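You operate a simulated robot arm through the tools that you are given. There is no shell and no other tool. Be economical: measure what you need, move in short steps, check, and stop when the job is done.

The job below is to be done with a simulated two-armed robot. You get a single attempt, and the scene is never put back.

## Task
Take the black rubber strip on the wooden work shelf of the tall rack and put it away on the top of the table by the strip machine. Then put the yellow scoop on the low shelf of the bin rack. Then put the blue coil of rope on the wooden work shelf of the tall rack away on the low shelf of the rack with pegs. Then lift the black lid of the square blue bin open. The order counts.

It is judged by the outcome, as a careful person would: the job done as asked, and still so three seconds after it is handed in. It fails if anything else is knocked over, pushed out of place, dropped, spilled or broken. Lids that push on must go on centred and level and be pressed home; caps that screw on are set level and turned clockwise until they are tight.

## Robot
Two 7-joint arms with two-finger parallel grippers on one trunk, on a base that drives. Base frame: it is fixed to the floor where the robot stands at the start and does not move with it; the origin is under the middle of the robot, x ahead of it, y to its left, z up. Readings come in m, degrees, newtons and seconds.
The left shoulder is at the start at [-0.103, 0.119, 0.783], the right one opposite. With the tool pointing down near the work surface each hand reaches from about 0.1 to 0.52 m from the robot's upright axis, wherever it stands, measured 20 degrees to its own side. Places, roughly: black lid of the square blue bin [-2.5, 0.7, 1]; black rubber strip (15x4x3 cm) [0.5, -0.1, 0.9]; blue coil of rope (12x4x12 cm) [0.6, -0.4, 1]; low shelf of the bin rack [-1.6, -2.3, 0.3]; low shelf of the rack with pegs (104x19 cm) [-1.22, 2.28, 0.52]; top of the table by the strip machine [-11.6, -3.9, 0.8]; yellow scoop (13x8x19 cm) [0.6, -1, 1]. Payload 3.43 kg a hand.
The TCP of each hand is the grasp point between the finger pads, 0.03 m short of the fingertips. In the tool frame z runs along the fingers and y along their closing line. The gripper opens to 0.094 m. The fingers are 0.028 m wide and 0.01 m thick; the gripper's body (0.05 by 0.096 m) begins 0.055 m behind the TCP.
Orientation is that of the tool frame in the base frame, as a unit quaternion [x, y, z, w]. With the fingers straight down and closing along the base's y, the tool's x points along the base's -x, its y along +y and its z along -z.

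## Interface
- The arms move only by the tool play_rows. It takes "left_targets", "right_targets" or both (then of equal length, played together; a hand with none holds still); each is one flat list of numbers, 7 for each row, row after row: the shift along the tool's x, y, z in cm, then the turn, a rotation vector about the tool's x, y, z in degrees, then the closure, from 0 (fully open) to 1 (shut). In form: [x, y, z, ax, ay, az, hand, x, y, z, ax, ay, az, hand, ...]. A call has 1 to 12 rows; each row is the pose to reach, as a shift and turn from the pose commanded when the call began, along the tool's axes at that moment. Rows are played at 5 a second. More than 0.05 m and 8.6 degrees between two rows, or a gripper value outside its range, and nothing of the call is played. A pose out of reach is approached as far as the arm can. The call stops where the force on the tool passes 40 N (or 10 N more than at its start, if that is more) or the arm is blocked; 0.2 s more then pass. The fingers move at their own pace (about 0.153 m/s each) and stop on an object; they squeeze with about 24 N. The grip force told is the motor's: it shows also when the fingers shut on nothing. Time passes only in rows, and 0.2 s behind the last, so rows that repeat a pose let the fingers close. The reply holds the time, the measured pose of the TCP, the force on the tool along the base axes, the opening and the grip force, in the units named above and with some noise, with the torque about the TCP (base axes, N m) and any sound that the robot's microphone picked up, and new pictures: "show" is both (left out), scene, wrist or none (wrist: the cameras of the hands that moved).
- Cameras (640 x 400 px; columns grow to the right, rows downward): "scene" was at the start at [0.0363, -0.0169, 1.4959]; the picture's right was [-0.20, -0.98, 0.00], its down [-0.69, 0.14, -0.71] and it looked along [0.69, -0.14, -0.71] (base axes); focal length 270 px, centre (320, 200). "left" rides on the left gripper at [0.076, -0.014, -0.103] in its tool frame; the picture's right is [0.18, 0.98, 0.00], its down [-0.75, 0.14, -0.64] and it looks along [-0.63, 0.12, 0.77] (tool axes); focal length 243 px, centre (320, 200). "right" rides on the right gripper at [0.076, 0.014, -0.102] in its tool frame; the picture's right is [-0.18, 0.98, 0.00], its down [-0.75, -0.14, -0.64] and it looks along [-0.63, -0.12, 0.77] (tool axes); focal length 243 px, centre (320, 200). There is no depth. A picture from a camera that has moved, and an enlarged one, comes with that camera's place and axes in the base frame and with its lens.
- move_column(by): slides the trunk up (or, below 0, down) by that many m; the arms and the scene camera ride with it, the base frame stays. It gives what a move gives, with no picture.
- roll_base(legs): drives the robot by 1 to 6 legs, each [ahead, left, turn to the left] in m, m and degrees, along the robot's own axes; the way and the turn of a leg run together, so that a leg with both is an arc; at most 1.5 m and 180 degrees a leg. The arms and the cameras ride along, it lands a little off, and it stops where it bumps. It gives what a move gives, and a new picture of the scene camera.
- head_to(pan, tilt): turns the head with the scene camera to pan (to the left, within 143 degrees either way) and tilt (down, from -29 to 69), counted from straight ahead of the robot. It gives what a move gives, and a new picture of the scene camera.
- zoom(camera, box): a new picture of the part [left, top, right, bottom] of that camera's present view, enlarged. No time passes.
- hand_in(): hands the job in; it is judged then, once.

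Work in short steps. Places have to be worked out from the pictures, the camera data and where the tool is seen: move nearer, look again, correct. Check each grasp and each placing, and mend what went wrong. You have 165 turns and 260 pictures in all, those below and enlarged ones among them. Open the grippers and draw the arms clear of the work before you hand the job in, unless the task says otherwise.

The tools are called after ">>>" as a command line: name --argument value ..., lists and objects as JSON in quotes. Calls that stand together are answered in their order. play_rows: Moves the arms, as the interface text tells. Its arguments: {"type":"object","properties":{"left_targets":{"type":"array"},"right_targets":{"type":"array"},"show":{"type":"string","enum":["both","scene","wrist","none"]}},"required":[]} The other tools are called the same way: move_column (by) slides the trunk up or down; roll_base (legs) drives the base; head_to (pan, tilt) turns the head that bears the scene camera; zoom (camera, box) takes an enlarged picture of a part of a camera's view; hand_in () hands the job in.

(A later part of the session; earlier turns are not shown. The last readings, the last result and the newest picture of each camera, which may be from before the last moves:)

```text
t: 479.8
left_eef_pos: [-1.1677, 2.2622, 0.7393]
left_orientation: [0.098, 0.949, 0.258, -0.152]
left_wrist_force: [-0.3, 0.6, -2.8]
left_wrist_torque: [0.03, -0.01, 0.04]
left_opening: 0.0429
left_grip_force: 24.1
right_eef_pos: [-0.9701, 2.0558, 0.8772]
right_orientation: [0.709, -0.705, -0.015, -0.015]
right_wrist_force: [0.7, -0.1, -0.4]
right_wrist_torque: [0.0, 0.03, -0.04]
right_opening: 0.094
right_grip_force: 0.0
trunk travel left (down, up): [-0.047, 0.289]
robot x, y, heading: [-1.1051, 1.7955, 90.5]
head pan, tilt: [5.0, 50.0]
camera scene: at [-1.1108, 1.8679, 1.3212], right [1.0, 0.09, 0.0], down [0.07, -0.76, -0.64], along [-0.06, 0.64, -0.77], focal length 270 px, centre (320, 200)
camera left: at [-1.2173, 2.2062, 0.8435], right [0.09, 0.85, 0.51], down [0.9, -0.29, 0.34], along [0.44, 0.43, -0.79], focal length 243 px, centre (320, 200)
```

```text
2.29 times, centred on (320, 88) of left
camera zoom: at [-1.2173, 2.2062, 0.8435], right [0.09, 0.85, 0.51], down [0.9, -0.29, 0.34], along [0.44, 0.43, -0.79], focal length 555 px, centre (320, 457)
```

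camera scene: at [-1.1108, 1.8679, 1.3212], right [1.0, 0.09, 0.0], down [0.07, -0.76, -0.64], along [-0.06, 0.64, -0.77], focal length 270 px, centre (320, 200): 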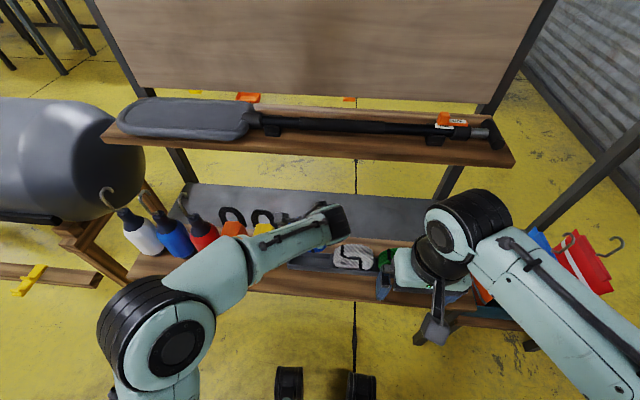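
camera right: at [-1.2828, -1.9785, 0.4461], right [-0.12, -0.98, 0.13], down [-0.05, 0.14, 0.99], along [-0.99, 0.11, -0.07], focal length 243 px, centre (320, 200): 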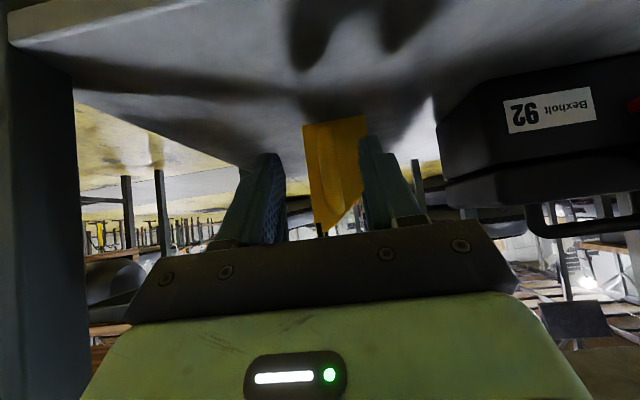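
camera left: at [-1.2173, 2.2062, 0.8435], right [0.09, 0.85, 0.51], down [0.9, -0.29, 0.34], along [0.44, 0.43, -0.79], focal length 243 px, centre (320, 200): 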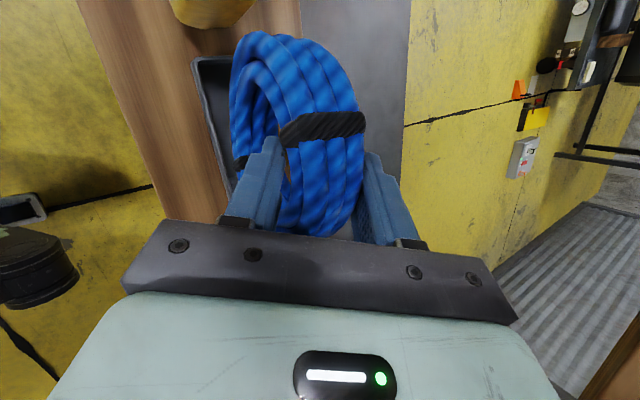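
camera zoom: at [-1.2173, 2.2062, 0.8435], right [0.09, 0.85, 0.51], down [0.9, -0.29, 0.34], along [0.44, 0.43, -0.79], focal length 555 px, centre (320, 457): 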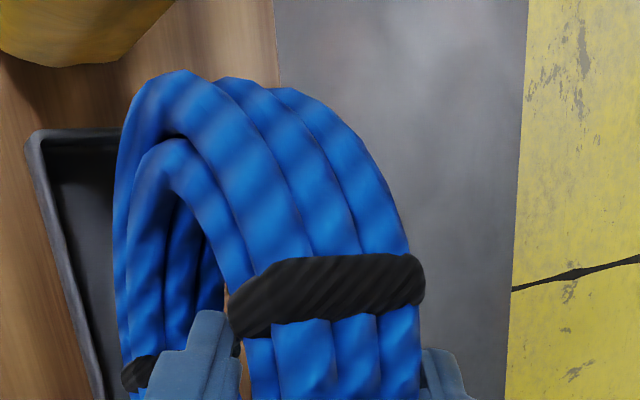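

The ring looks upright now and the slot beneath is empty. I lower 6 cm and check.

>>> play_rows --left_targets '[-1, -1.4, 2.5, 0, 0, 0, 1, -2, -2.8, 4.9, 0, 0, 0, 1]' --show "none"

>>> zoom --camera "scene" --box '[220, 190, 420, 315]'

>>> zoom --camera "left" --box '[180, 0, 460, 175]'

```text
t: 480.4
left_eef_pos: [-1.1694, 2.2623, 0.6809]
left_orientation: [0.099, 0.949, 0.257, -0.153]
left_wrist_force: [-0.2, -0.3, -2.2]
left_wrist_torque: [0.0, -0.04, 0.01]
left_opening: 0.0426
left_grip_force: 23.4
right_eef_pos: [-0.9714, 2.0562, 0.8776]
right_orientation: [0.709, -0.704, -0.016, -0.015]
right_wrist_force: [0.1, 0.6, -0.3]
right_wrist_torque: [0.02, 0.0, 0.01]
right_opening: 0.0941
right_grip_force: 0.2
trunk travel left (down, up): [-0.047, 0.289]
robot x, y, heading: [-1.0997, 1.7979, 90.3]
head pan, tilt: [5.0, 50.0]
```

```text
3.20 times, centred on (320, 252) of scene
camera zoom: at [-1.1107, 1.8682, 1.3211], right [1.0, 0.09, 0.0], down [0.07, -0.76, -0.64], along [-0.06, 0.64, -0.77], focal length 864 px, centre (320, 32)
```

zoom: 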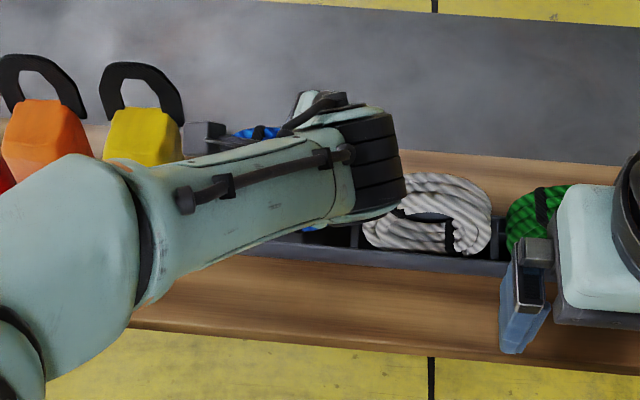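

```text
2.29 times, centred on (320, 88) of left
camera zoom: at [-1.2181, 2.2062, 0.784], right [0.09, 0.85, 0.51], down [0.9, -0.29, 0.33], along [0.44, 0.43, -0.79], focal length 555 px, centre (320, 457)
```

zoom: 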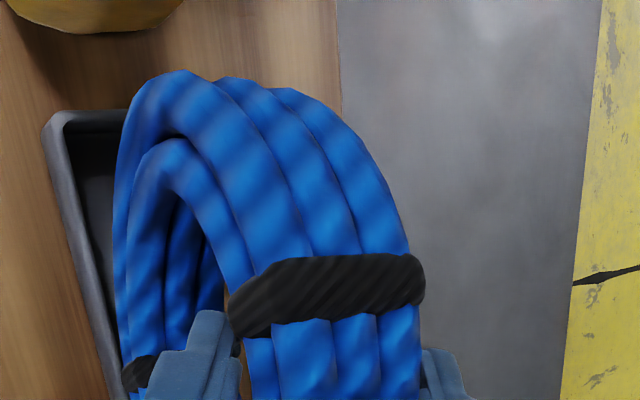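

Ring is upright; the tray's inside is about y 2.238–2.281. I shift 4 mm toward me, yaw +6°, and lower in small guarded steps.

>>> play_rows --left_targets '[0, -0.35, -0.2, 2, 2.8, -4.9, 1, -0.5, -1.05, 1, 2, 2.8, -4.9, 1, -0.85, -1.5, 1.85, 2, 2.8, -4.9, 1, -1.2, -1.95, 2.7, 2, 2.8, -4.9, 1, -1.4, -2.2, 3.1, 2, 2.8, -4.9, 1]' --show "wrist"

>>> zoom --camera "left" --box '[180, 0, 460, 175]'

```text
t: 481.6
left_eef_pos: [-1.1685, 2.2642, 0.6508]
left_orientation: [0.045, 0.95, 0.26, -0.166]
left_wrist_force: [0.7, 0.1, 6.7]
left_wrist_torque: [-0.19, 0.06, 0.0]
left_opening: 0.0427
left_grip_force: 23.9
right_eef_pos: [-0.9705, 2.0566, 0.8767]
right_orientation: [0.709, -0.705, -0.015, -0.015]
right_wrist_force: [0.5, 0.7, 0.8]
right_wrist_torque: [-0.03, -0.02, -0.01]
right_opening: 0.0941
right_grip_force: 0.1
trunk travel left (down, up): [-0.047, 0.289]
robot x, y, heading: [-1.1025, 1.7959, 90.4]
head pan, tilt: [5.0, 50.0]
stopped in row 5 (left hand): the force on the tool passed its limit at 44 N (the readings are from after the stop); the commanded pose is now the measured one
camera left: at [-1.2116, 2.2009, 0.7525], right [0.0, 0.85, 0.53], down [0.92, -0.21, 0.33], along [0.39, 0.49, -0.78], focal length 243 px, centre (320, 200)
```

left: 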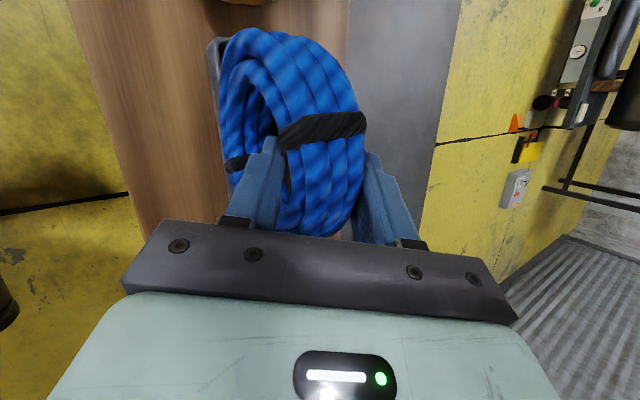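

```text
2.29 times, centred on (320, 88) of left
camera zoom: at [-1.2116, 2.2009, 0.7525], right [0.0, 0.85, 0.53], down [0.92, -0.21, 0.33], along [0.39, 0.49, -0.78], focal length 555 px, centre (320, 457)
```

zoom: 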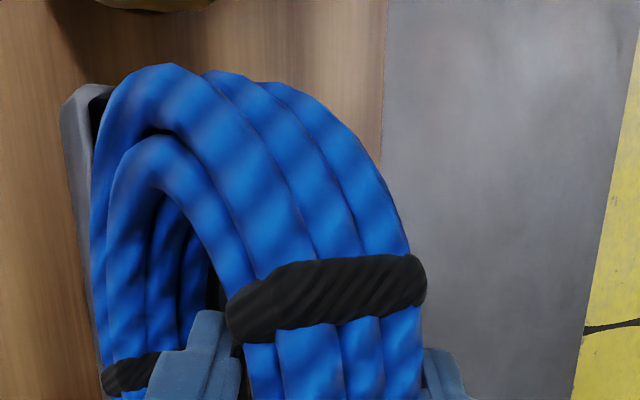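

The touch at z≈0.651 is on the tray's front wall (torque shows contact ~2.8 cm in front). I lift 1 cm, pitch the ring bottom 4° away, shift slightly, and lower again.

>>> play_rows --left_targets '[0.34, 0.48, -0.81, 0, 0, 0, 1, 0.34, 0.2, -0.98, -3.8, 0.7, -1.2, 1, 0, -0.28, -0.17, -3.8, 0.7, -1.2, 1, -0.24, -0.62, 0.4, -3.8, 0.7, -1.2, 1, -0.44, -0.9, 0.88, -3.8, 0.7, -1.2, 1, -0.61, -1.14, 1.29, -3.8, 0.7, -1.2, 1]' --show "wrist"

```text
t: 482.7
left_eef_pos: [-1.1678, 2.2667, 0.6495]
left_orientation: [0.039, 0.938, 0.303, -0.166]
left_wrist_force: [-1.1, 1.0, 5.9]
left_wrist_torque: [-0.06, 0.16, -0.06]
left_opening: 0.0423
left_grip_force: 24.0
right_eef_pos: [-0.9712, 2.0568, 0.8774]
right_orientation: [0.709, -0.705, -0.015, -0.015]
right_wrist_force: [0.4, -0.4, -0.2]
right_wrist_torque: [0.01, -0.02, 0.02]
right_opening: 0.0937
right_grip_force: 0.0
trunk travel left (down, up): [-0.047, 0.289]
robot x, y, heading: [-1.1029, 1.7963, 90.5]
head pan, tilt: [5.0, 50.0]
stopped in row 5 (left hand): the force on the tool passed its limit at 44 N (the readings are from after the stop); the commanded pose is now the measured one
camera left: at [-1.2114, 2.194, 0.7452], right [0.0, 0.79, 0.61], down [0.92, -0.24, 0.31], along [0.39, 0.56, -0.73], focal length 243 px, centre (320, 200)
```

left: 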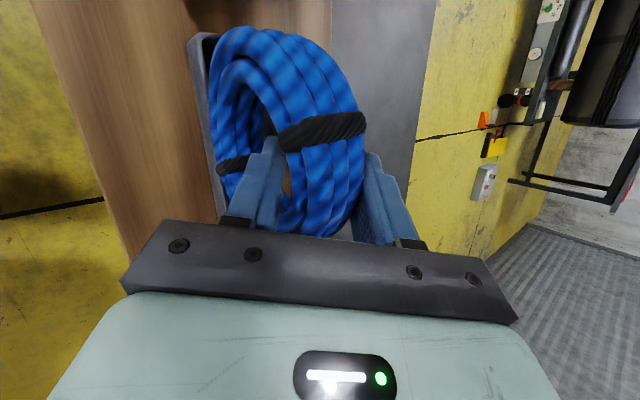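

>>> zoom --camera "left" --box '[170, 10, 330, 240]'

>>> head_to --pan -25 --tilt 50

>>> zoom --camera "right" --box '[0, 0, 640, 400]'

```text
1.74 times, centred on (250, 125) of left
camera zoom: at [-1.2114, 2.194, 0.7452], right [0.0, 0.79, 0.61], down [0.92, -0.24, 0.31], along [0.39, 0.56, -0.73], focal length 422 px, centre (442, 330)
```

zoom: 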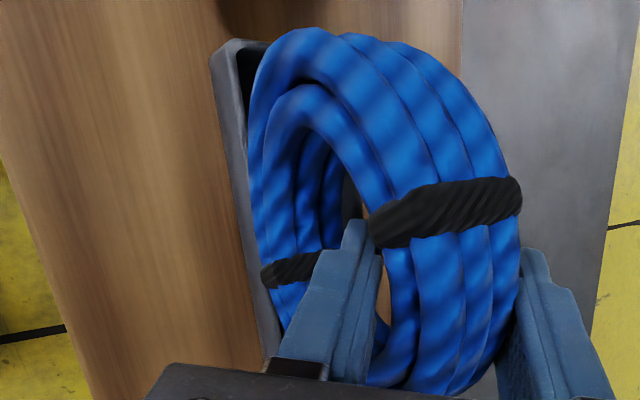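

```text
t: 483.7
left_eef_pos: [-1.1672, 2.2677, 0.6496]
left_orientation: [0.04, 0.937, 0.304, -0.167]
left_wrist_force: [-2.0, 5.4, 10.5]
left_wrist_torque: [0.25, 0.33, -0.09]
left_opening: 0.0421
left_grip_force: 24.2
right_eef_pos: [-0.9706, 2.0569, 0.8774]
right_orientation: [0.709, -0.705, -0.015, -0.016]
right_wrist_force: [-0.4, -0.4, -0.5]
right_wrist_torque: [0.03, -0.03, 0.0]
right_opening: 0.094
right_grip_force: 0.0
trunk travel left (down, up): [-0.047, 0.289]
robot x, y, heading: [-1.102, 1.8013, 90.4]
head pan, tilt: [-25.0, 50.0]
camera scene: at [-1.0715, 1.8612, 1.3212], right [0.91, -0.42, 0.0], down [-0.32, -0.7, -0.64], along [0.27, 0.58, -0.77], focal length 270 px, centre (320, 200)
```

scene: 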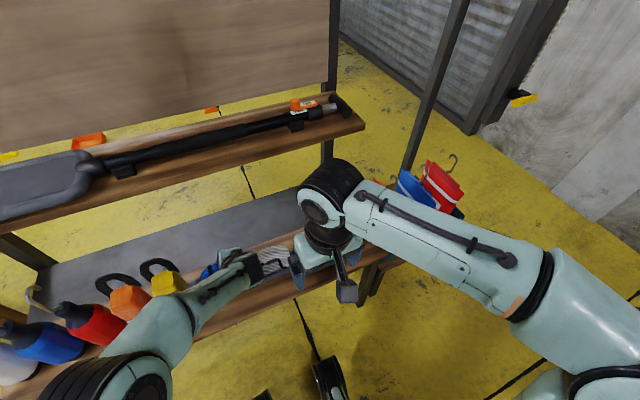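

```text
1.00 times, centred on (320, 200) of right (not enlarged: the box is as wide or as high as the picture)
camera zoom: at [-0.9844, 1.976, 0.9777], right [-0.98, 0.18, 0.01], down [0.14, 0.73, 0.67], along [0.11, 0.66, -0.74], focal length 243 px, centre (320, 200)
```

zoom: 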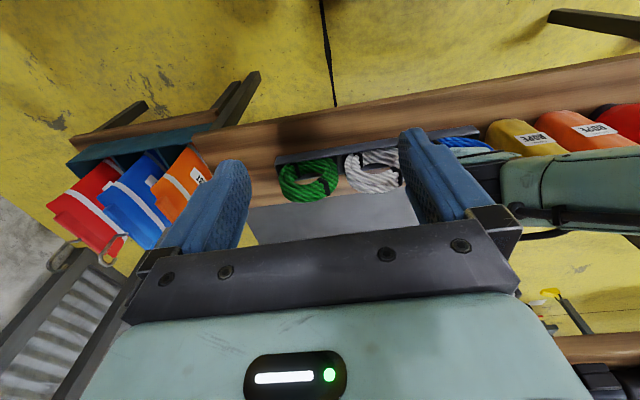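

I zoom through the right hand's camera, which sees the tray from the front.

>>> zoom --camera "right" --box '[340, 110, 500, 210]'

```text
4.00 times, centred on (420, 160) of right
camera zoom: at [-0.9844, 1.976, 0.9777], right [-0.98, 0.18, 0.01], down [0.14, 0.73, 0.67], along [0.11, 0.66, -0.74], focal length 970 px, centre (-80, 360)
```

zoom: 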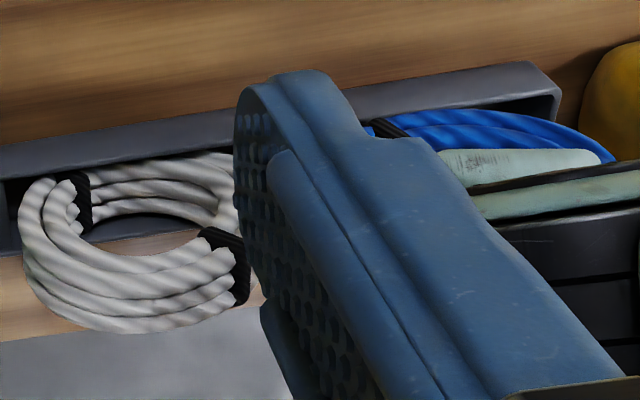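

The ring's front-bottom edge just catches the tray's front wall. I lift 6 mm, pitch another 4.5°, and lower again.

>>> play_rows --left_targets '[0.2, 0.33, -0.46, 0, 0, 0, 1, 0.2, 0.17, -0.58, -4.2, 0.8, -1.3, 1, 0, -0.16, -0.12, -4.2, 0.8, -1.3, 1, -0.2, -0.5, 0.33, -4.2, 0.8, -1.3, 1, -0.4, -0.83, 0.79, -4.2, 0.8, -1.3, 1, -0.6, -1.16, 1.24, -4.2, 0.8, -1.3, 1]' --show "none"

>>> zoom --camera "right" --box '[340, 110, 500, 210]'

>>> zoom --camera "left" --box '[170, 10, 400, 200]'

```text
t: 484.8
left_eef_pos: [-1.1663, 2.2703, 0.648]
left_orientation: [0.031, 0.922, 0.348, -0.168]
left_wrist_force: [-1.1, 0.9, 5.8]
left_wrist_torque: [0.04, 0.16, -0.05]
left_opening: 0.0417
left_grip_force: 24.2
right_eef_pos: [-0.9695, 2.0569, 0.8757]
right_orientation: [0.708, -0.706, -0.015, -0.016]
right_wrist_force: [-0.2, 0.2, -0.8]
right_wrist_torque: [0.03, 0.03, -0.01]
right_opening: 0.0941
right_grip_force: 0.0
trunk travel left (down, up): [-0.047, 0.289]
robot x, y, heading: [-1.1018, 1.8016, 90.6]
head pan, tilt: [-25.0, 50.0]
stopped in row 5 (left hand): the force on the tool passed its limit at 45 N (the readings are from after the stop); the commanded pose is now the measured one
```

```text
4.00 times, centred on (420, 160) of right
camera zoom: at [-0.9846, 1.9764, 0.9774], right [-0.98, 0.18, 0.01], down [0.14, 0.73, 0.67], along [0.12, 0.66, -0.74], focal length 970 px, centre (-80, 360)
```

zoom: 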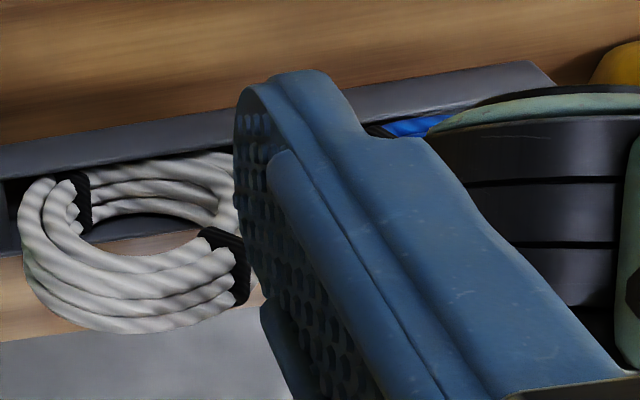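

```text
2.11 times, centred on (285, 105) of left
camera zoom: at [-1.2106, 2.1886, 0.7367], right [0.0, 0.73, 0.68], down [0.92, -0.27, 0.29], along [0.39, 0.63, -0.67], focal length 511 px, centre (394, 400)
```

zoom: 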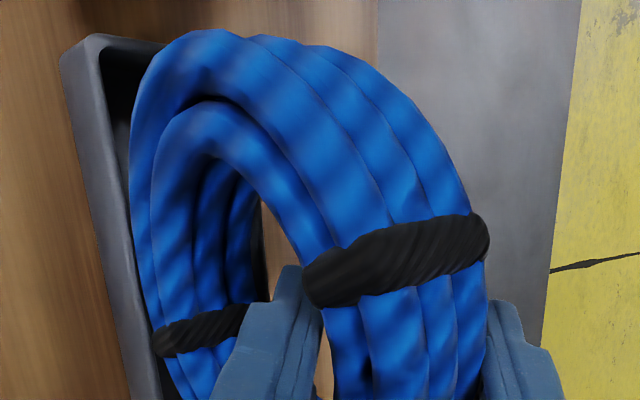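

Ring is now behind the front wall's inner edge but hasn't dropped in. I press 3 mm and read the steady force to locate the contact.

>>> play_rows --left_targets '[-0.1, -0.18, 0.22, 0, 0, 0, 1, -0.1, -0.18, 0.22, 0, 0, 0, 1, -0.1, -0.18, 0.22, 0, 0, 0, 1]' --show "none"

```text
t: 485.6
left_eef_pos: [-1.1671, 2.2703, 0.6497]
left_orientation: [0.029, 0.921, 0.351, -0.168]
left_wrist_force: [-4.2, 8.7, 29.3]
left_wrist_torque: [0.16, 0.7, -0.2]
left_opening: 0.0415
left_grip_force: 24.2
right_eef_pos: [-0.9706, 2.0549, 0.8774]
right_orientation: [0.709, -0.705, -0.015, -0.016]
right_wrist_force: [0.0, -0.6, 0.4]
right_wrist_torque: [0.0, -0.03, -0.02]
right_opening: 0.0941
right_grip_force: 0.1
trunk travel left (down, up): [-0.047, 0.289]
robot x, y, heading: [-1.1013, 1.7964, 90.5]
head pan, tilt: [-25.0, 50.0]
```

Contact is still at the front (y≈2.246). I lift 8 mm, shift 5 mm toward the wall, and lower again.

>>> play_rows --left_targets '[0.26, 0.51, -0.56, 0, 0, 0, 1, 0.23, 0.89, -0.23, 0, 0, 0, 1, -0.03, 0.38, 0.33, 0, 0, 0, 1, -0.2, 0.06, 0.68, 0, 0, 0, 1, -0.36, -0.26, 1.03, 0, 0, 0, 1, -0.53, -0.58, 1.38, 0, 0, 0, 1]' --show "wrist"

```text
t: 486.8
left_eef_pos: [-1.1662, 2.2804, 0.6459]
left_orientation: [0.03, 0.919, 0.357, -0.166]
left_wrist_force: [-1.7, 2.7, 3.5]
left_wrist_torque: [0.09, 0.14, -0.1]
left_opening: 0.0402
left_grip_force: 24.4
right_eef_pos: [-0.9708, 2.0572, 0.8786]
right_orientation: [0.709, -0.705, -0.015, -0.015]
right_wrist_force: [0.2, 0.7, -0.9]
right_wrist_torque: [0.03, 0.02, 0.03]
right_opening: 0.0938
right_grip_force: 0.1
trunk travel left (down, up): [-0.047, 0.289]
robot x, y, heading: [-1.1036, 1.7964, 90.5]
head pan, tilt: [-25.0, 50.0]
stopped in row 5 (left hand): the force on the tool passed its limit at 45 N (the readings are from after the stop); the commanded pose is now the measured one
camera left: at [-1.2103, 2.197, 0.7322], right [0.0, 0.72, 0.7], down [0.92, -0.27, 0.29], along [0.4, 0.64, -0.66], focal length 243 px, centre (320, 200)
```

left: 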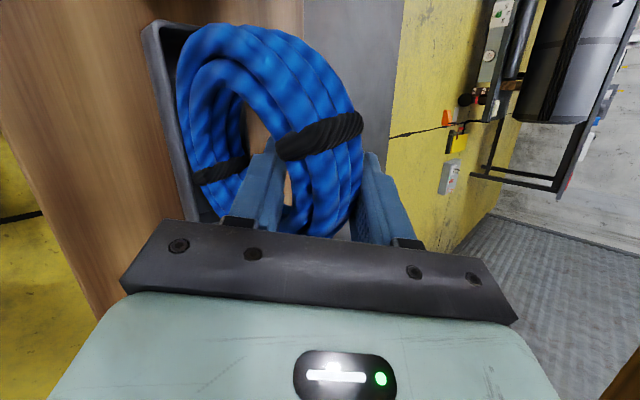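

The ring bottom is now at z≈0.547, likely at the tray floor. I move the right hand 8 cm to the right so its camera can verify seating before release.

>>> play_rows --right_targets '[0, -4, 0, 0, 0, 0, 0, 0, -8, 0, 0, 0, 0, 0, 2, -11, 0, 0, 0, 0, 0]' --show "wrist"

>>> zoom --camera "right" --box '[340, 90, 560, 230]'

```text
t: 487.6
left_eef_pos: [-1.1643, 2.2789, 0.6455]
left_orientation: [0.03, 0.919, 0.357, -0.166]
left_wrist_force: [-2.1, 3.6, 11.0]
left_wrist_torque: [-0.19, 0.27, -0.13]
left_opening: 0.0403
left_grip_force: 24.1
right_eef_pos: [-0.8604, 2.0393, 0.8776]
right_orientation: [0.708, -0.706, -0.015, -0.015]
right_wrist_force: [0.6, -0.8, -1.1]
right_wrist_torque: [-0.02, -0.02, -0.01]
right_opening: 0.0941
right_grip_force: 0.1
trunk travel left (down, up): [-0.047, 0.289]
robot x, y, heading: [-1.1033, 1.7966, 90.3]
head pan, tilt: [-25.0, 50.0]
camera right: at [-0.873, 1.9582, 0.9776], right [-0.98, 0.18, 0.01], down [0.14, 0.73, 0.67], along [0.11, 0.66, -0.74], focal length 243 px, centre (320, 200)
```

right: 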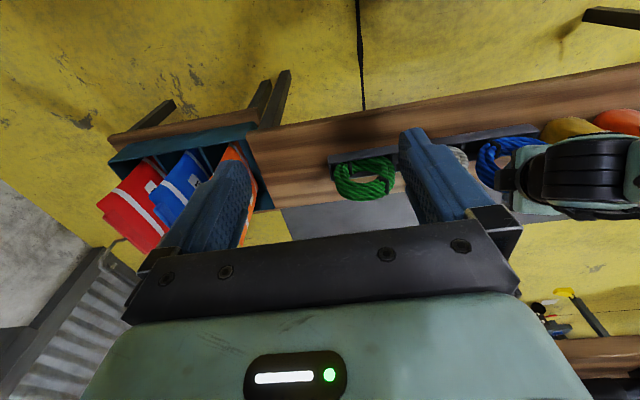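

```text
2.86 times, centred on (450, 160) of right
camera zoom: at [-0.873, 1.9582, 0.9776], right [-0.98, 0.18, 0.01], down [0.14, 0.73, 0.67], along [0.11, 0.66, -0.74], focal length 693 px, centre (-51, 314)
```

zoom: 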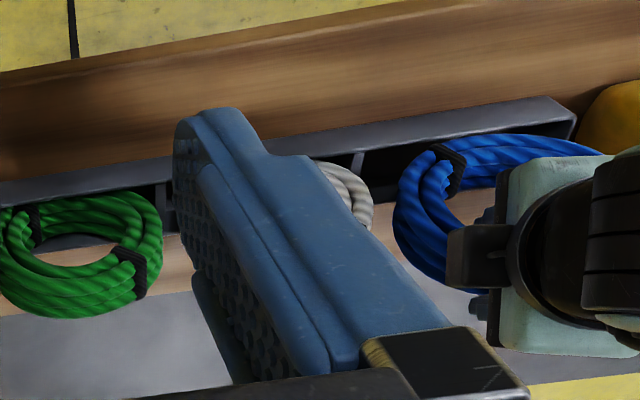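

>>> zoom --camera "right" --box '[460, 110, 560, 172]'

>>> zoom --camera "left" --box '[130, 10, 290, 230]'

```text
6.40 times, centred on (510, 141) of right
camera zoom: at [-0.873, 1.9582, 0.9776], right [-0.98, 0.18, 0.01], down [0.14, 0.73, 0.67], along [0.11, 0.66, -0.74], focal length 1553 px, centre (-896, 578)
```

zoom: 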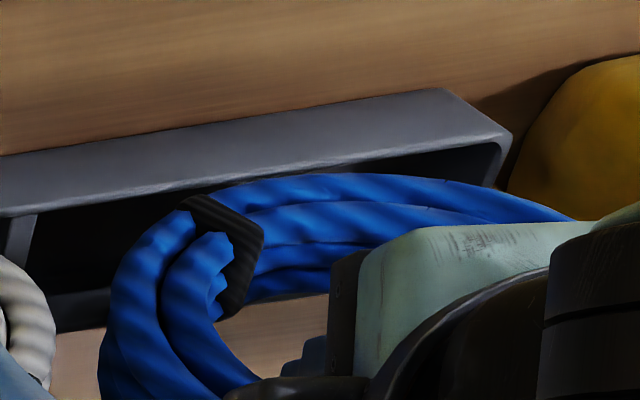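

```text
1.82 times, centred on (210, 120) of left
camera zoom: at [-1.2098, 2.1962, 0.7322], right [0.0, 0.72, 0.69], down [0.92, -0.27, 0.29], along [0.4, 0.64, -0.66], focal length 441 px, centre (520, 346)
```

zoom: 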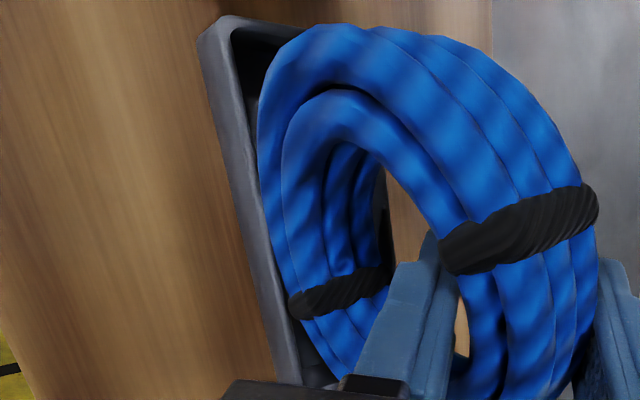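

Now consistent: the tray's rim top is z≈0.547 with inside y≈2.248–2.288; the ring's front-bottom edge sits on the front rim because the ring leans ~7°. I lift 1 cm, pitch 7.5° more, adjust y and lower.

>>> play_rows --left_targets '[0.33, 0.65, -0.69, 0, 0, 0, 1, 0.39, -0.06, -1.32, -7.1, 1.3, -2.1, 1, 0.19, -0.45, -0.91, -7.1, 1.3, -2.1, 1, 0, -0.84, -0.49, -7.1, 1.3, -2.1, 1, -0.2, -1.22, -0.08, -7.1, 1.3, -2.1, 1, -0.39, -1.61, 0.34, -7.1, 1.3, -2.1, 1, -0.59, -2.0, 0.75, -7.1, 1.3, -2.1, 1]' --show "none"

>>> zoom --camera "right" --box '[460, 110, 560, 172]'

>>> zoom --camera "left" --box '[110, 10, 370, 240]'

```text
t: 488.8
left_eef_pos: [-1.1661, 2.2762, 0.6494]
left_orientation: [0.016, 0.888, 0.426, -0.17]
left_wrist_force: [-2.5, 2.9, 5.4]
left_wrist_torque: [0.12, 0.22, -0.08]
left_opening: 0.0386
left_grip_force: 24.2
right_eef_pos: [-0.8599, 2.0403, 0.8775]
right_orientation: [0.708, -0.705, -0.015, -0.016]
right_wrist_force: [0.4, 0.8, -0.1]
right_wrist_torque: [-0.01, 0.0, -0.04]
right_opening: 0.094
right_grip_force: 0.1
trunk travel left (down, up): [-0.047, 0.289]
robot x, y, heading: [-1.1031, 1.7987, 90.4]
head pan, tilt: [-25.0, 50.0]
stopped in row 5 (left hand): the force on the tool passed its limit at 43 N (the readings are from after the stop); the commanded pose is now the measured one
```

```text
6.40 times, centred on (510, 141) of right
camera zoom: at [-0.8737, 1.9593, 0.9774], right [-0.98, 0.18, 0.01], down [0.14, 0.73, 0.67], along [0.12, 0.66, -0.74], focal length 1553 px, centre (-896, 578)
```

zoom: 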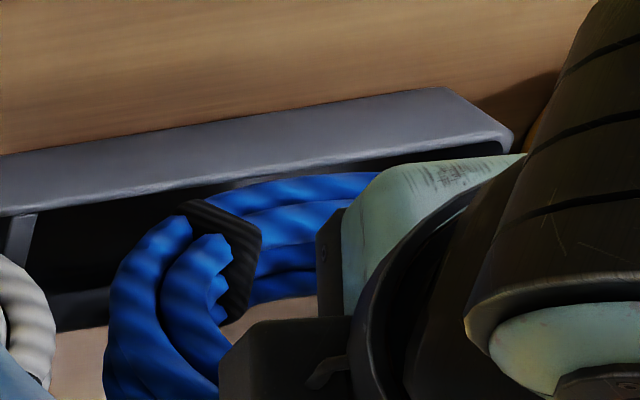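

```text
1.74 times, centred on (240, 125) of left
camera zoom: at [-1.2099, 2.1804, 0.7203], right [0.0, 0.6, 0.8], down [0.92, -0.31, 0.24], along [0.39, 0.73, -0.55], focal length 422 px, centre (459, 330)
```

zoom: 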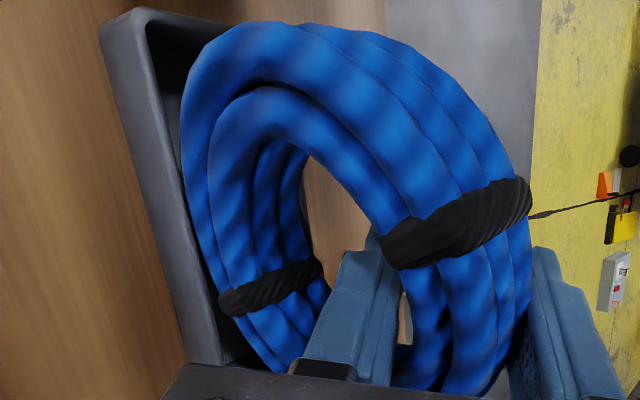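

Strap slopes show the ring still leans ~14° (bottom toward me) because it slipped against the rim. I lift 4 cm clear, pitch 14° more in the air, and check.

>>> play_rows --left_targets '[0.63, 1.5, -1.15, 0, 0, 0, 1, 1.26, 3.0, -2.31, 0, 0, 0, 1, 1.26, 3.0, -2.31, -6.6, 1.2, -2, 1, 1.35, 2.5, -2.9, -13.2, 2.4, -4, 1, 1.35, 2.5, -2.9, -13.2, 2.4, -4, 1]' --show "none"

>>> zoom --camera "right" --box '[440, 90, 600, 200]'

>>> zoom --camera "left" --box '[110, 10, 370, 240]'

```text
t: 490.0
left_eef_pos: [-1.1653, 2.2662, 0.6862]
left_orientation: [-0.003, 0.831, 0.53, -0.17]
left_wrist_force: [0.8, -0.9, -2.3]
left_wrist_torque: [0.01, 0.0, -0.02]
left_opening: 0.0378
left_grip_force: 24.0
right_eef_pos: [-0.8591, 2.0391, 0.8774]
right_orientation: [0.709, -0.705, -0.015, -0.015]
right_wrist_force: [-0.6, 0.3, -0.1]
right_wrist_torque: [-0.02, -0.03, -0.04]
right_opening: 0.0943
right_grip_force: 0.1
trunk travel left (down, up): [-0.047, 0.289]
robot x, y, heading: [-1.1035, 1.799, 90.5]
head pan, tilt: [-25.0, 50.0]
```

```text
3.64 times, centred on (520, 145) of right
camera zoom: at [-0.8735, 1.9592, 0.9774], right [-0.98, 0.18, 0.01], down [0.14, 0.73, 0.67], along [0.12, 0.66, -0.74], focal length 882 px, centre (-407, 400)
```

zoom: 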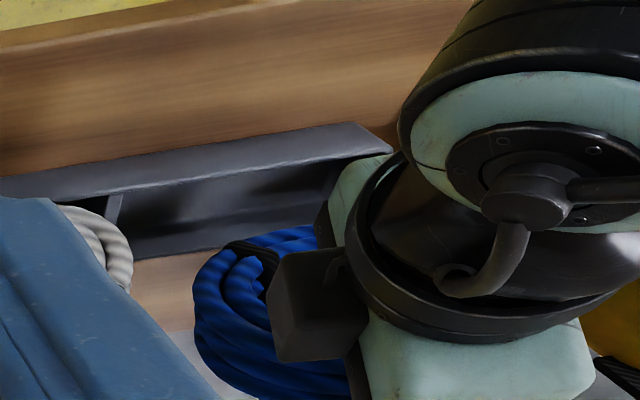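

```text
1.74 times, centred on (240, 125) of left
camera zoom: at [-1.2092, 2.1572, 0.7335], right [0.0, 0.39, 0.92], down [0.92, -0.36, 0.16], along [0.4, 0.84, -0.36], focal length 422 px, centre (459, 330)
```

zoom: 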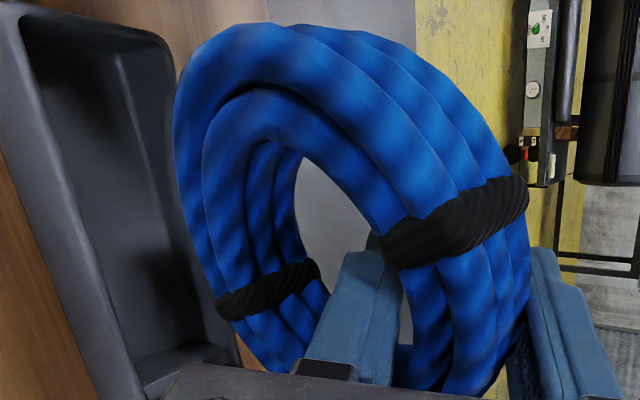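

In the air the ring is now upright and square (straps within ~2°). The tray inside is y 2.247–2.290; ring front face reads ≈2.26, so I shift 1.15 cm toward me and lower in steps.

>>> play_rows --left_targets '[0.21, -0.5, -1.01, 0, 0, 0, 1, -0.21, -1.82, -0.44, 0, 0, 0, 1, -0.49, -2.7, -0.06, 0, 0, 0, 1, -0.68, -3.32, 0.21, 0, 0, 0, 1, -0.88, -3.94, 0.48, 0, 0, 0, 1, -1.07, -4.56, 0.74, 0, 0, 0, 1, -1.24, -5.09, 0.97, 0, 0, 0, 1]' --show "none"

>>> zoom --camera "right" --box '[440, 90, 600, 200]'

>>> zoom --camera "left" --box '[110, 10, 370, 240]'

```text
t: 491.4
left_eef_pos: [-1.1658, 2.2616, 0.6528]
left_orientation: [-0.008, 0.822, 0.544, -0.17]
left_wrist_force: [-2.7, 3.4, 6.5]
left_wrist_torque: [0.2, 0.33, -0.08]
left_opening: 0.0365
left_grip_force: 23.6
right_eef_pos: [-0.859, 2.0383, 0.8773]
right_orientation: [0.709, -0.704, -0.014, -0.016]
right_wrist_force: [-0.3, 0.6, 0.5]
right_wrist_torque: [-0.01, 0.0, -0.01]
right_opening: 0.0938
right_grip_force: 0.0
trunk travel left (down, up): [-0.047, 0.289]
robot x, y, heading: [-1.1041, 1.7968, 90.8]
head pan, tilt: [-25.0, 50.0]
stopped in row 7 (left hand): the force on the tool passed its limit at 46 N (the readings are from after the stop); the commanded pose is now the measured one
```

```text
3.64 times, centred on (520, 145) of right
camera zoom: at [-0.8739, 1.9595, 0.9774], right [-0.98, 0.18, 0.01], down [0.14, 0.73, 0.67], along [0.12, 0.66, -0.74], focal length 882 px, centre (-407, 400)
```

zoom: 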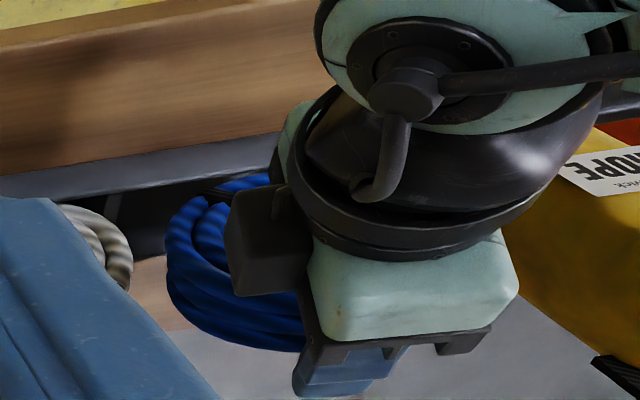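

```text
1.74 times, centred on (240, 125) of left
camera zoom: at [-1.2091, 2.1499, 0.6963], right [0.0, 0.37, 0.93], down [0.92, -0.36, 0.15], along [0.39, 0.86, -0.33], focal length 422 px, centre (459, 330)
```

zoom: 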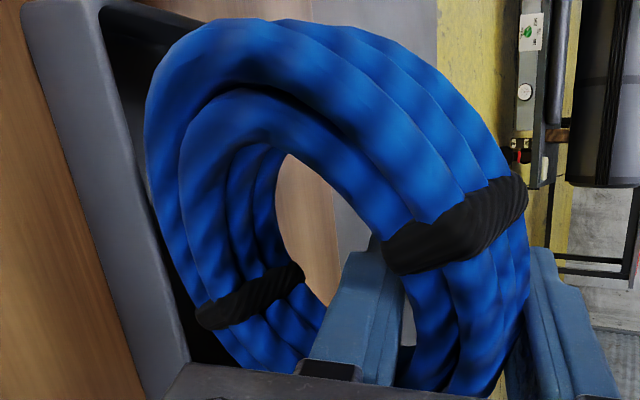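

Both cameras suggest the ring is within ~1 cm of the slot but held at rim level. With one finger through the ring it is safely caged, so I relax the grip slightly to let it settle by itself, then look.

>>> play_rows --left_targets '[0.05, 0.2, -0.1, 0, 0, 0, 0.58, 0.05, 0.2, -0.1, 0, 0, 0, 0.52, 0.05, 0.2, -0.1, 0, 0, 0, 0.5, 0.05, 0.2, -0.1, 0, 0, 0, 0.5]' --show "none"

>>> zoom --camera "right" --box '[440, 90, 600, 200]'

>>> zoom --camera "left" --box '[110, 10, 370, 240]'

```text
t: 492.4
left_eef_pos: [-1.1628, 2.26, 0.6538]
left_orientation: [-0.008, 0.823, 0.542, -0.169]
left_wrist_force: [0.3, 0.2, -0.3]
left_wrist_torque: [-0.01, 0.0, 0.04]
left_opening: 0.0471
left_grip_force: 0.0
right_eef_pos: [-0.8588, 2.0395, 0.8776]
right_orientation: [0.709, -0.705, -0.015, -0.015]
right_wrist_force: [-0.8, -0.3, 0.4]
right_wrist_torque: [0.02, 0.01, 0.01]
right_opening: 0.094
right_grip_force: 0.1
trunk travel left (down, up): [-0.047, 0.289]
robot x, y, heading: [-1.1047, 1.7978, 90.4]
head pan, tilt: [-25.0, 50.0]
```

```text
3.64 times, centred on (520, 145) of right
camera zoom: at [-0.8736, 1.9591, 0.9774], right [-0.98, 0.18, 0.01], down [0.14, 0.73, 0.67], along [0.12, 0.66, -0.74], focal length 882 px, centre (-407, 400)
```

zoom: 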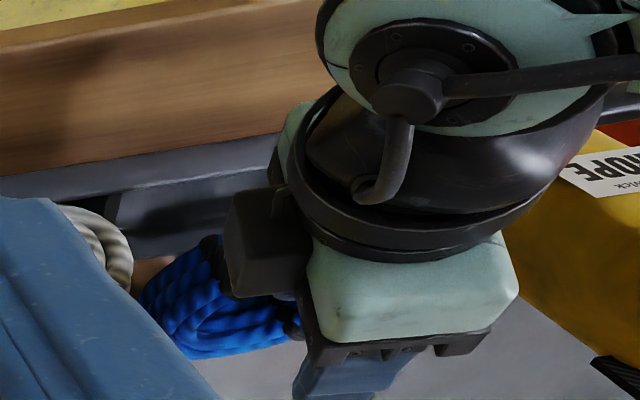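

```text
1.74 times, centred on (240, 125) of left
camera zoom: at [-1.208, 2.1491, 0.6978], right [0.0, 0.37, 0.93], down [0.92, -0.37, 0.15], along [0.4, 0.85, -0.34], focal length 422 px, centre (459, 330)
```

zoom: 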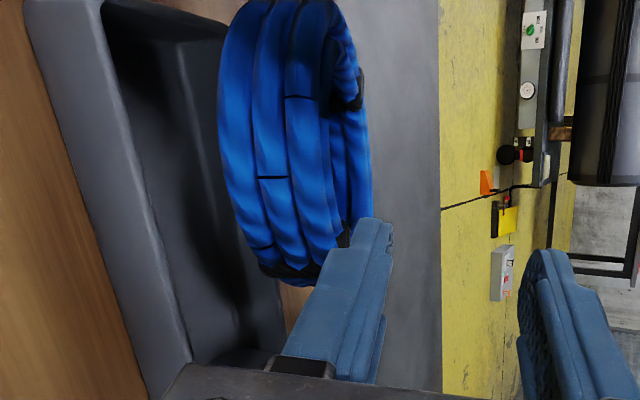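

The ring slipped back behind the tray. I look from the head before moving the hand.

>>> head_to --pan -5 --tilt 55

>>> zoom --camera "scene" --box '[200, 120, 400, 245]'

>>> zoom --camera "left" --box '[0, 0, 640, 400]'

```text
t: 493.2
left_eef_pos: [-1.1636, 2.2602, 0.654]
left_orientation: [-0.007, 0.824, 0.542, -0.169]
left_wrist_force: [-0.2, 0.2, -0.3]
left_wrist_torque: [0.0, 0.03, -0.02]
left_opening: 0.0467
left_grip_force: 0.0
right_eef_pos: [-0.8607, 2.0401, 0.8775]
right_orientation: [0.708, -0.705, -0.015, -0.015]
right_wrist_force: [-0.2, 0.6, -0.1]
right_wrist_torque: [0.04, 0.0, 0.02]
right_opening: 0.0939
right_grip_force: 0.0
trunk travel left (down, up): [-0.047, 0.289]
robot x, y, heading: [-1.1072, 1.795, 90.5]
head pan, tilt: [-5.0, 55.0]
camera scene: at [-1.0977, 1.864, 1.3147], right [1.0, -0.08, 0.0], down [-0.07, -0.82, -0.57], along [0.05, 0.57, -0.82], focal length 270 px, centre (320, 200)
```

scene: 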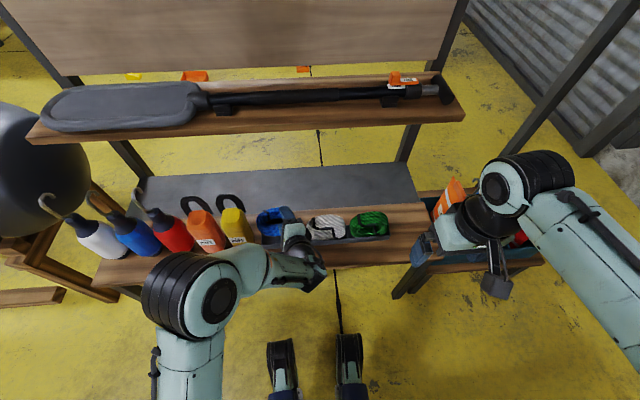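

```text
3.20 times, centred on (300, 182) of scene
camera zoom: at [-1.0977, 1.864, 1.3147], right [1.0, -0.08, 0.0], down [-0.07, -0.82, -0.57], along [0.05, 0.57, -0.82], focal length 864 px, centre (384, 256)
```

zoom: 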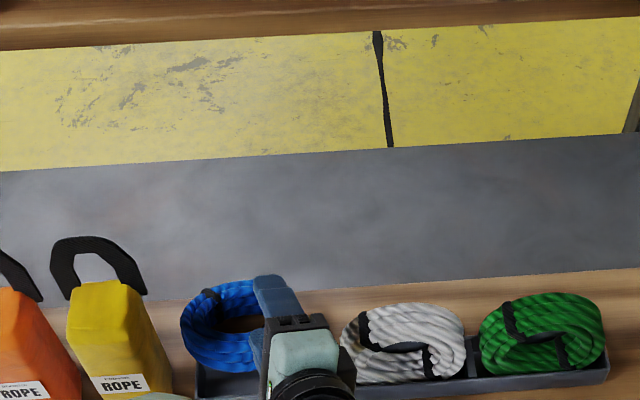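

```text
1.00 times, centred on (320, 200) of left (not enlarged: the box is as wide or as high as the picture)
camera zoom: at [-1.208, 2.1491, 0.6977], right [0.0, 0.37, 0.93], down [0.92, -0.37, 0.15], along [0.4, 0.85, -0.34], focal length 243 px, centre (320, 200)
```

zoom: 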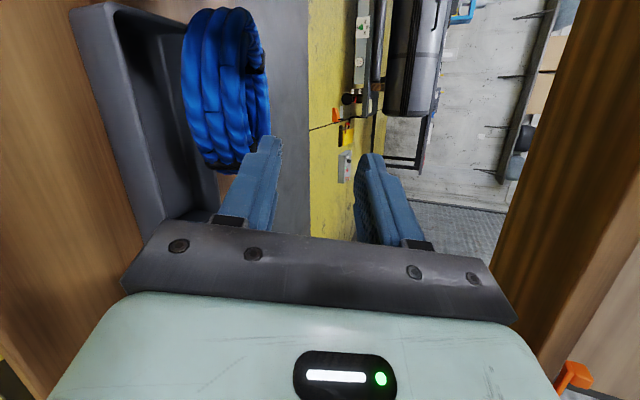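

The coil has come to rest lying on the low shelf, its front on the tray's back rim. I withdraw the hand straight back and inspect whether it is well and stably placed.

>>> play_rows --left_targets '[0, 0.3, -2, 0, 0, 0, 0.5, 0, 0.6, -5, 0, 0, 0, 0.5, 0, 1, -8, 0, 0, 0, 0.5, 0, 1, -11, 0, 0, 0, 0.5]' --show "none"

>>> roll_base --legs '[[-0.25, 0, 0]]'

>>> zoom --camera "scene" --box '[210, 90, 370, 190]'

```text
t: 494.2
left_eef_pos: [-1.1315, 2.1667, 0.7034]
left_orientation: [-0.007, 0.823, 0.542, -0.17]
left_wrist_force: [0.5, 0.2, 0.3]
left_wrist_torque: [-0.01, -0.02, -0.03]
left_opening: 0.0469
left_grip_force: 0.1
right_eef_pos: [-0.8594, 2.0399, 0.8758]
right_orientation: [0.708, -0.706, -0.015, -0.015]
right_wrist_force: [-0.4, 0.7, 0.7]
right_wrist_torque: [0.01, -0.01, -0.02]
right_opening: 0.0939
right_grip_force: 0.0
trunk travel left (down, up): [-0.047, 0.289]
robot x, y, heading: [-1.1049, 1.7925, 90.3]
head pan, tilt: [-5.0, 55.0]
```

```text
t: 496.0
left_eef_pos: [-1.1304, 1.9237, 0.7023]
left_orientation: [-0.006, 0.823, 0.542, -0.169]
left_wrist_force: [0.0, -1.1, -1.0]
left_wrist_torque: [0.02, 0.05, 0.02]
left_opening: 0.0471
left_grip_force: 0.0
right_eef_pos: [-0.8575, 1.7957, 0.8767]
right_orientation: [0.708, -0.706, -0.015, -0.015]
right_wrist_force: [0.1, 0.3, 0.0]
right_wrist_torque: [-0.01, 0.0, 0.01]
right_opening: 0.0939
right_grip_force: 0.0
trunk travel left (down, up): [-0.047, 0.289]
robot x, y, heading: [-1.1032, 1.5525, 90.0]
head pan, tilt: [-5.0, 55.0]
camera scene: at [-1.0964, 1.6202, 1.3147], right [1.0, -0.08, 0.0], down [-0.07, -0.82, -0.57], along [0.05, 0.57, -0.82], focal length 270 px, centre (320, 200)
```

scene: 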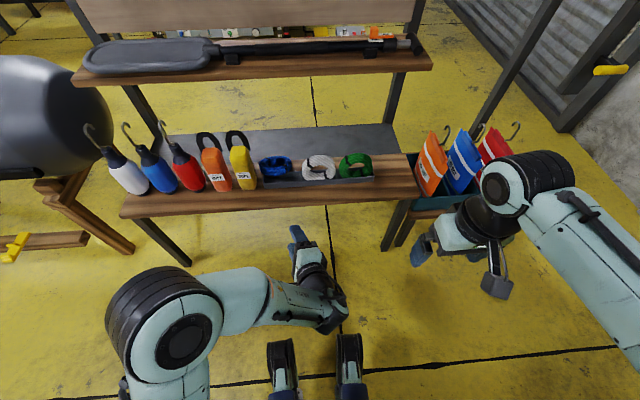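

```text
4.00 times, centred on (290, 140) of scene
camera zoom: at [-1.0964, 1.6202, 1.3147], right [1.0, -0.08, 0.0], down [-0.07, -0.82, -0.57], along [0.05, 0.57, -0.82], focal length 1079 px, centre (440, 440)
```

zoom: 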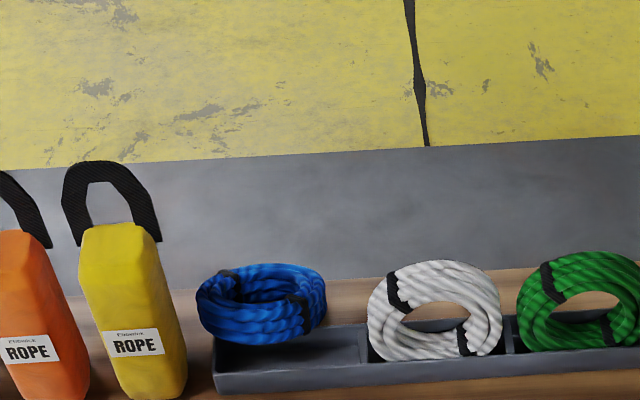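

The coil rests stably on the low shelf within its depth, the other items untouched. Next, the bin lid: I raise the trunk, restore the left hand to tool-down, and drive west along the corridor.

>>> move_column --by 0.26

>>> play_rows --left_targets '[0.3, 1, -0.4, 7.3, -2.3, 0.1, 0.3, 0.6, 2, -0.8, 14.7, -4.6, 0.2, 0, 0.9, 3, -1.2, 22, -6.9, 0.3, 0, 1.2, 4, -1.6, 29.3, -9.2, 0.4, 0, 1.5, 5, -2, 36.7, -11.4, 0.4, 0, 1.8, 6, -2.4, 44, -13.7, 0.5, 0, 2.1, 7, -2.8, 51.3, -16, 0.6, 0, 2.4, 8, -3.2, 58.7, -18.3, 0.7, 0, 2.7, 9, -3.6, 66, -20.6, 0.8, 0]' --show "none"

>>> roll_base --legs '[[0, 1.3, 0], [0, 0, 178]]'

>>> head_to --pan 0 --tilt 40

```text
t: 498.7
left_eef_pos: [-1.1303, 1.9233, 0.962]
left_orientation: [-0.006, 0.823, 0.542, -0.167]
left_wrist_force: [-0.3, 0.4, 0.2]
left_wrist_torque: [-0.01, -0.01, 0.01]
left_opening: 0.047
left_grip_force: 0.1
right_eef_pos: [-0.857, 1.7945, 1.1368]
right_orientation: [0.708, -0.706, -0.015, -0.015]
right_wrist_force: [1.3, -1.0, 0.1]
right_wrist_torque: [0.02, 0.01, -0.01]
right_opening: 0.0941
right_grip_force: 0.0
trunk travel left (down, up): [-0.307, 0.029]
robot x, y, heading: [-1.1037, 1.5579, 90.2]
head pan, tilt: [-5.0, 55.0]
```

```text
t: 500.7
left_eef_pos: [-1.1293, 1.9234, 1.0624]
left_orientation: [0.002, 1.0, -0.001, 0.0]
left_wrist_force: [0.1, 0.1, 1.3]
left_wrist_torque: [-0.01, 0.0, -0.01]
left_opening: 0.0939
left_grip_force: 0.0
right_eef_pos: [-0.8579, 1.7962, 1.1379]
right_orientation: [0.708, -0.706, -0.015, -0.015]
right_wrist_force: [-0.6, 0.8, 0.1]
right_wrist_torque: [-0.02, 0.0, 0.01]
right_opening: 0.0941
right_grip_force: 0.1
trunk travel left (down, up): [-0.307, 0.029]
robot x, y, heading: [-1.0999, 1.5563, 89.9]
head pan, tilt: [-5.0, 55.0]
```

```text
t: 519.5
left_eef_pos: [-2.3713, 1.1791, 1.0633]
left_orientation: [1.0, -0.015, 0.0, 0.0]
left_wrist_force: [-0.4, 0.8, -0.4]
left_wrist_torque: [0.06, -0.03, -0.02]
left_opening: 0.0939
left_grip_force: 0.0
right_eef_pos: [-2.6383, 1.3162, 1.1362]
right_orientation: [0.716, 0.698, -0.014, 0.015]
right_wrist_force: [-0.3, 0.5, 0.3]
right_wrist_torque: [0.01, 0.04, 0.01]
right_opening: 0.0939
right_grip_force: 0.0
trunk travel left (down, up): [-0.307, 0.029]
robot x, y, heading: [-2.3857, 1.5518, -91.7]
head pan, tilt: [-5.0, 55.0]
camera scene: at [-2.3958, 1.523, 1.5869], right [-0.99, 0.11, 0.0], down [0.09, 0.81, -0.57], along [-0.06, -0.57, -0.82], focal length 270 px, centre (320, 200)
```

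scene: 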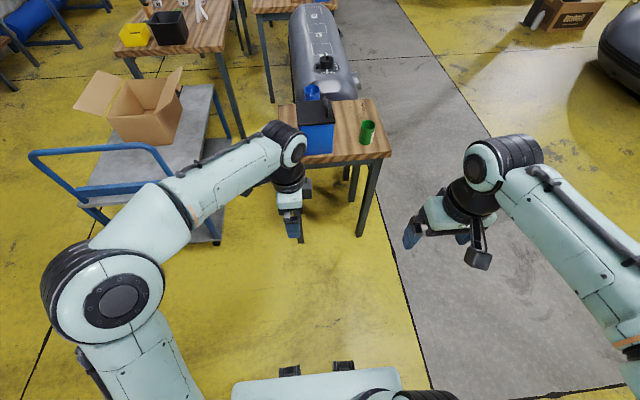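

```text
t: 520.2
left_eef_pos: [-2.3707, 1.1803, 1.0634]
left_orientation: [1.0, -0.014, 0.0, 0.001]
left_wrist_force: [0.3, -0.3, 0.9]
left_wrist_torque: [-0.01, 0.01, -0.04]
left_opening: 0.0939
left_grip_force: 0.1
right_eef_pos: [-2.6383, 1.316, 1.1368]
right_orientation: [0.716, 0.698, -0.015, 0.015]
right_wrist_force: [0.1, -0.7, 0.3]
right_wrist_torque: [0.04, -0.02, 0.02]
right_opening: 0.0944
right_grip_force: 0.2
trunk travel left (down, up): [-0.307, 0.029]
robot x, y, heading: [-2.389, 1.5503, -91.1]
head pan, tilt: [0.0, 40.0]
camera scene: at [-2.3899, 1.5097, 1.6075], right [-1.0, 0.03, 0.0], down [0.02, 0.64, -0.77], along [-0.02, -0.77, -0.64], focal length 270 px, centre (320, 200)
```

scene: 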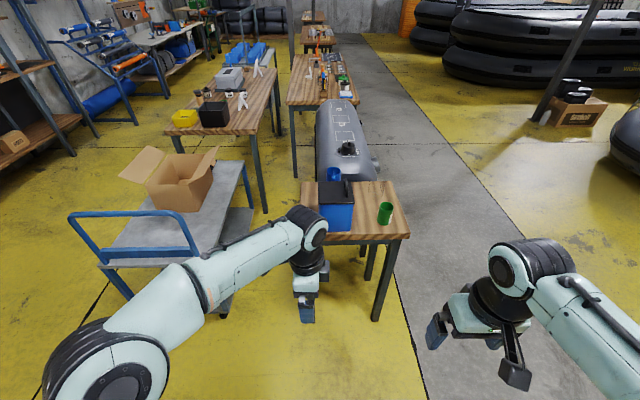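

The blue bin with black lid sits on the small table ahead; I zoom in.

>>> zoom --camera "scene" --box '[280, 140, 440, 250]'

```text
3.64 times, centred on (360, 195) of scene
camera zoom: at [-2.3899, 1.5097, 1.6075], right [-1.0, 0.03, 0.0], down [0.02, 0.64, -0.77], along [-0.02, -0.77, -0.64], focal length 981 px, centre (174, 218)
```

zoom: 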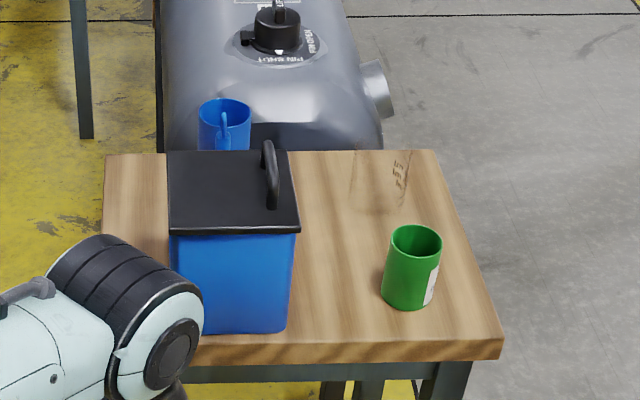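

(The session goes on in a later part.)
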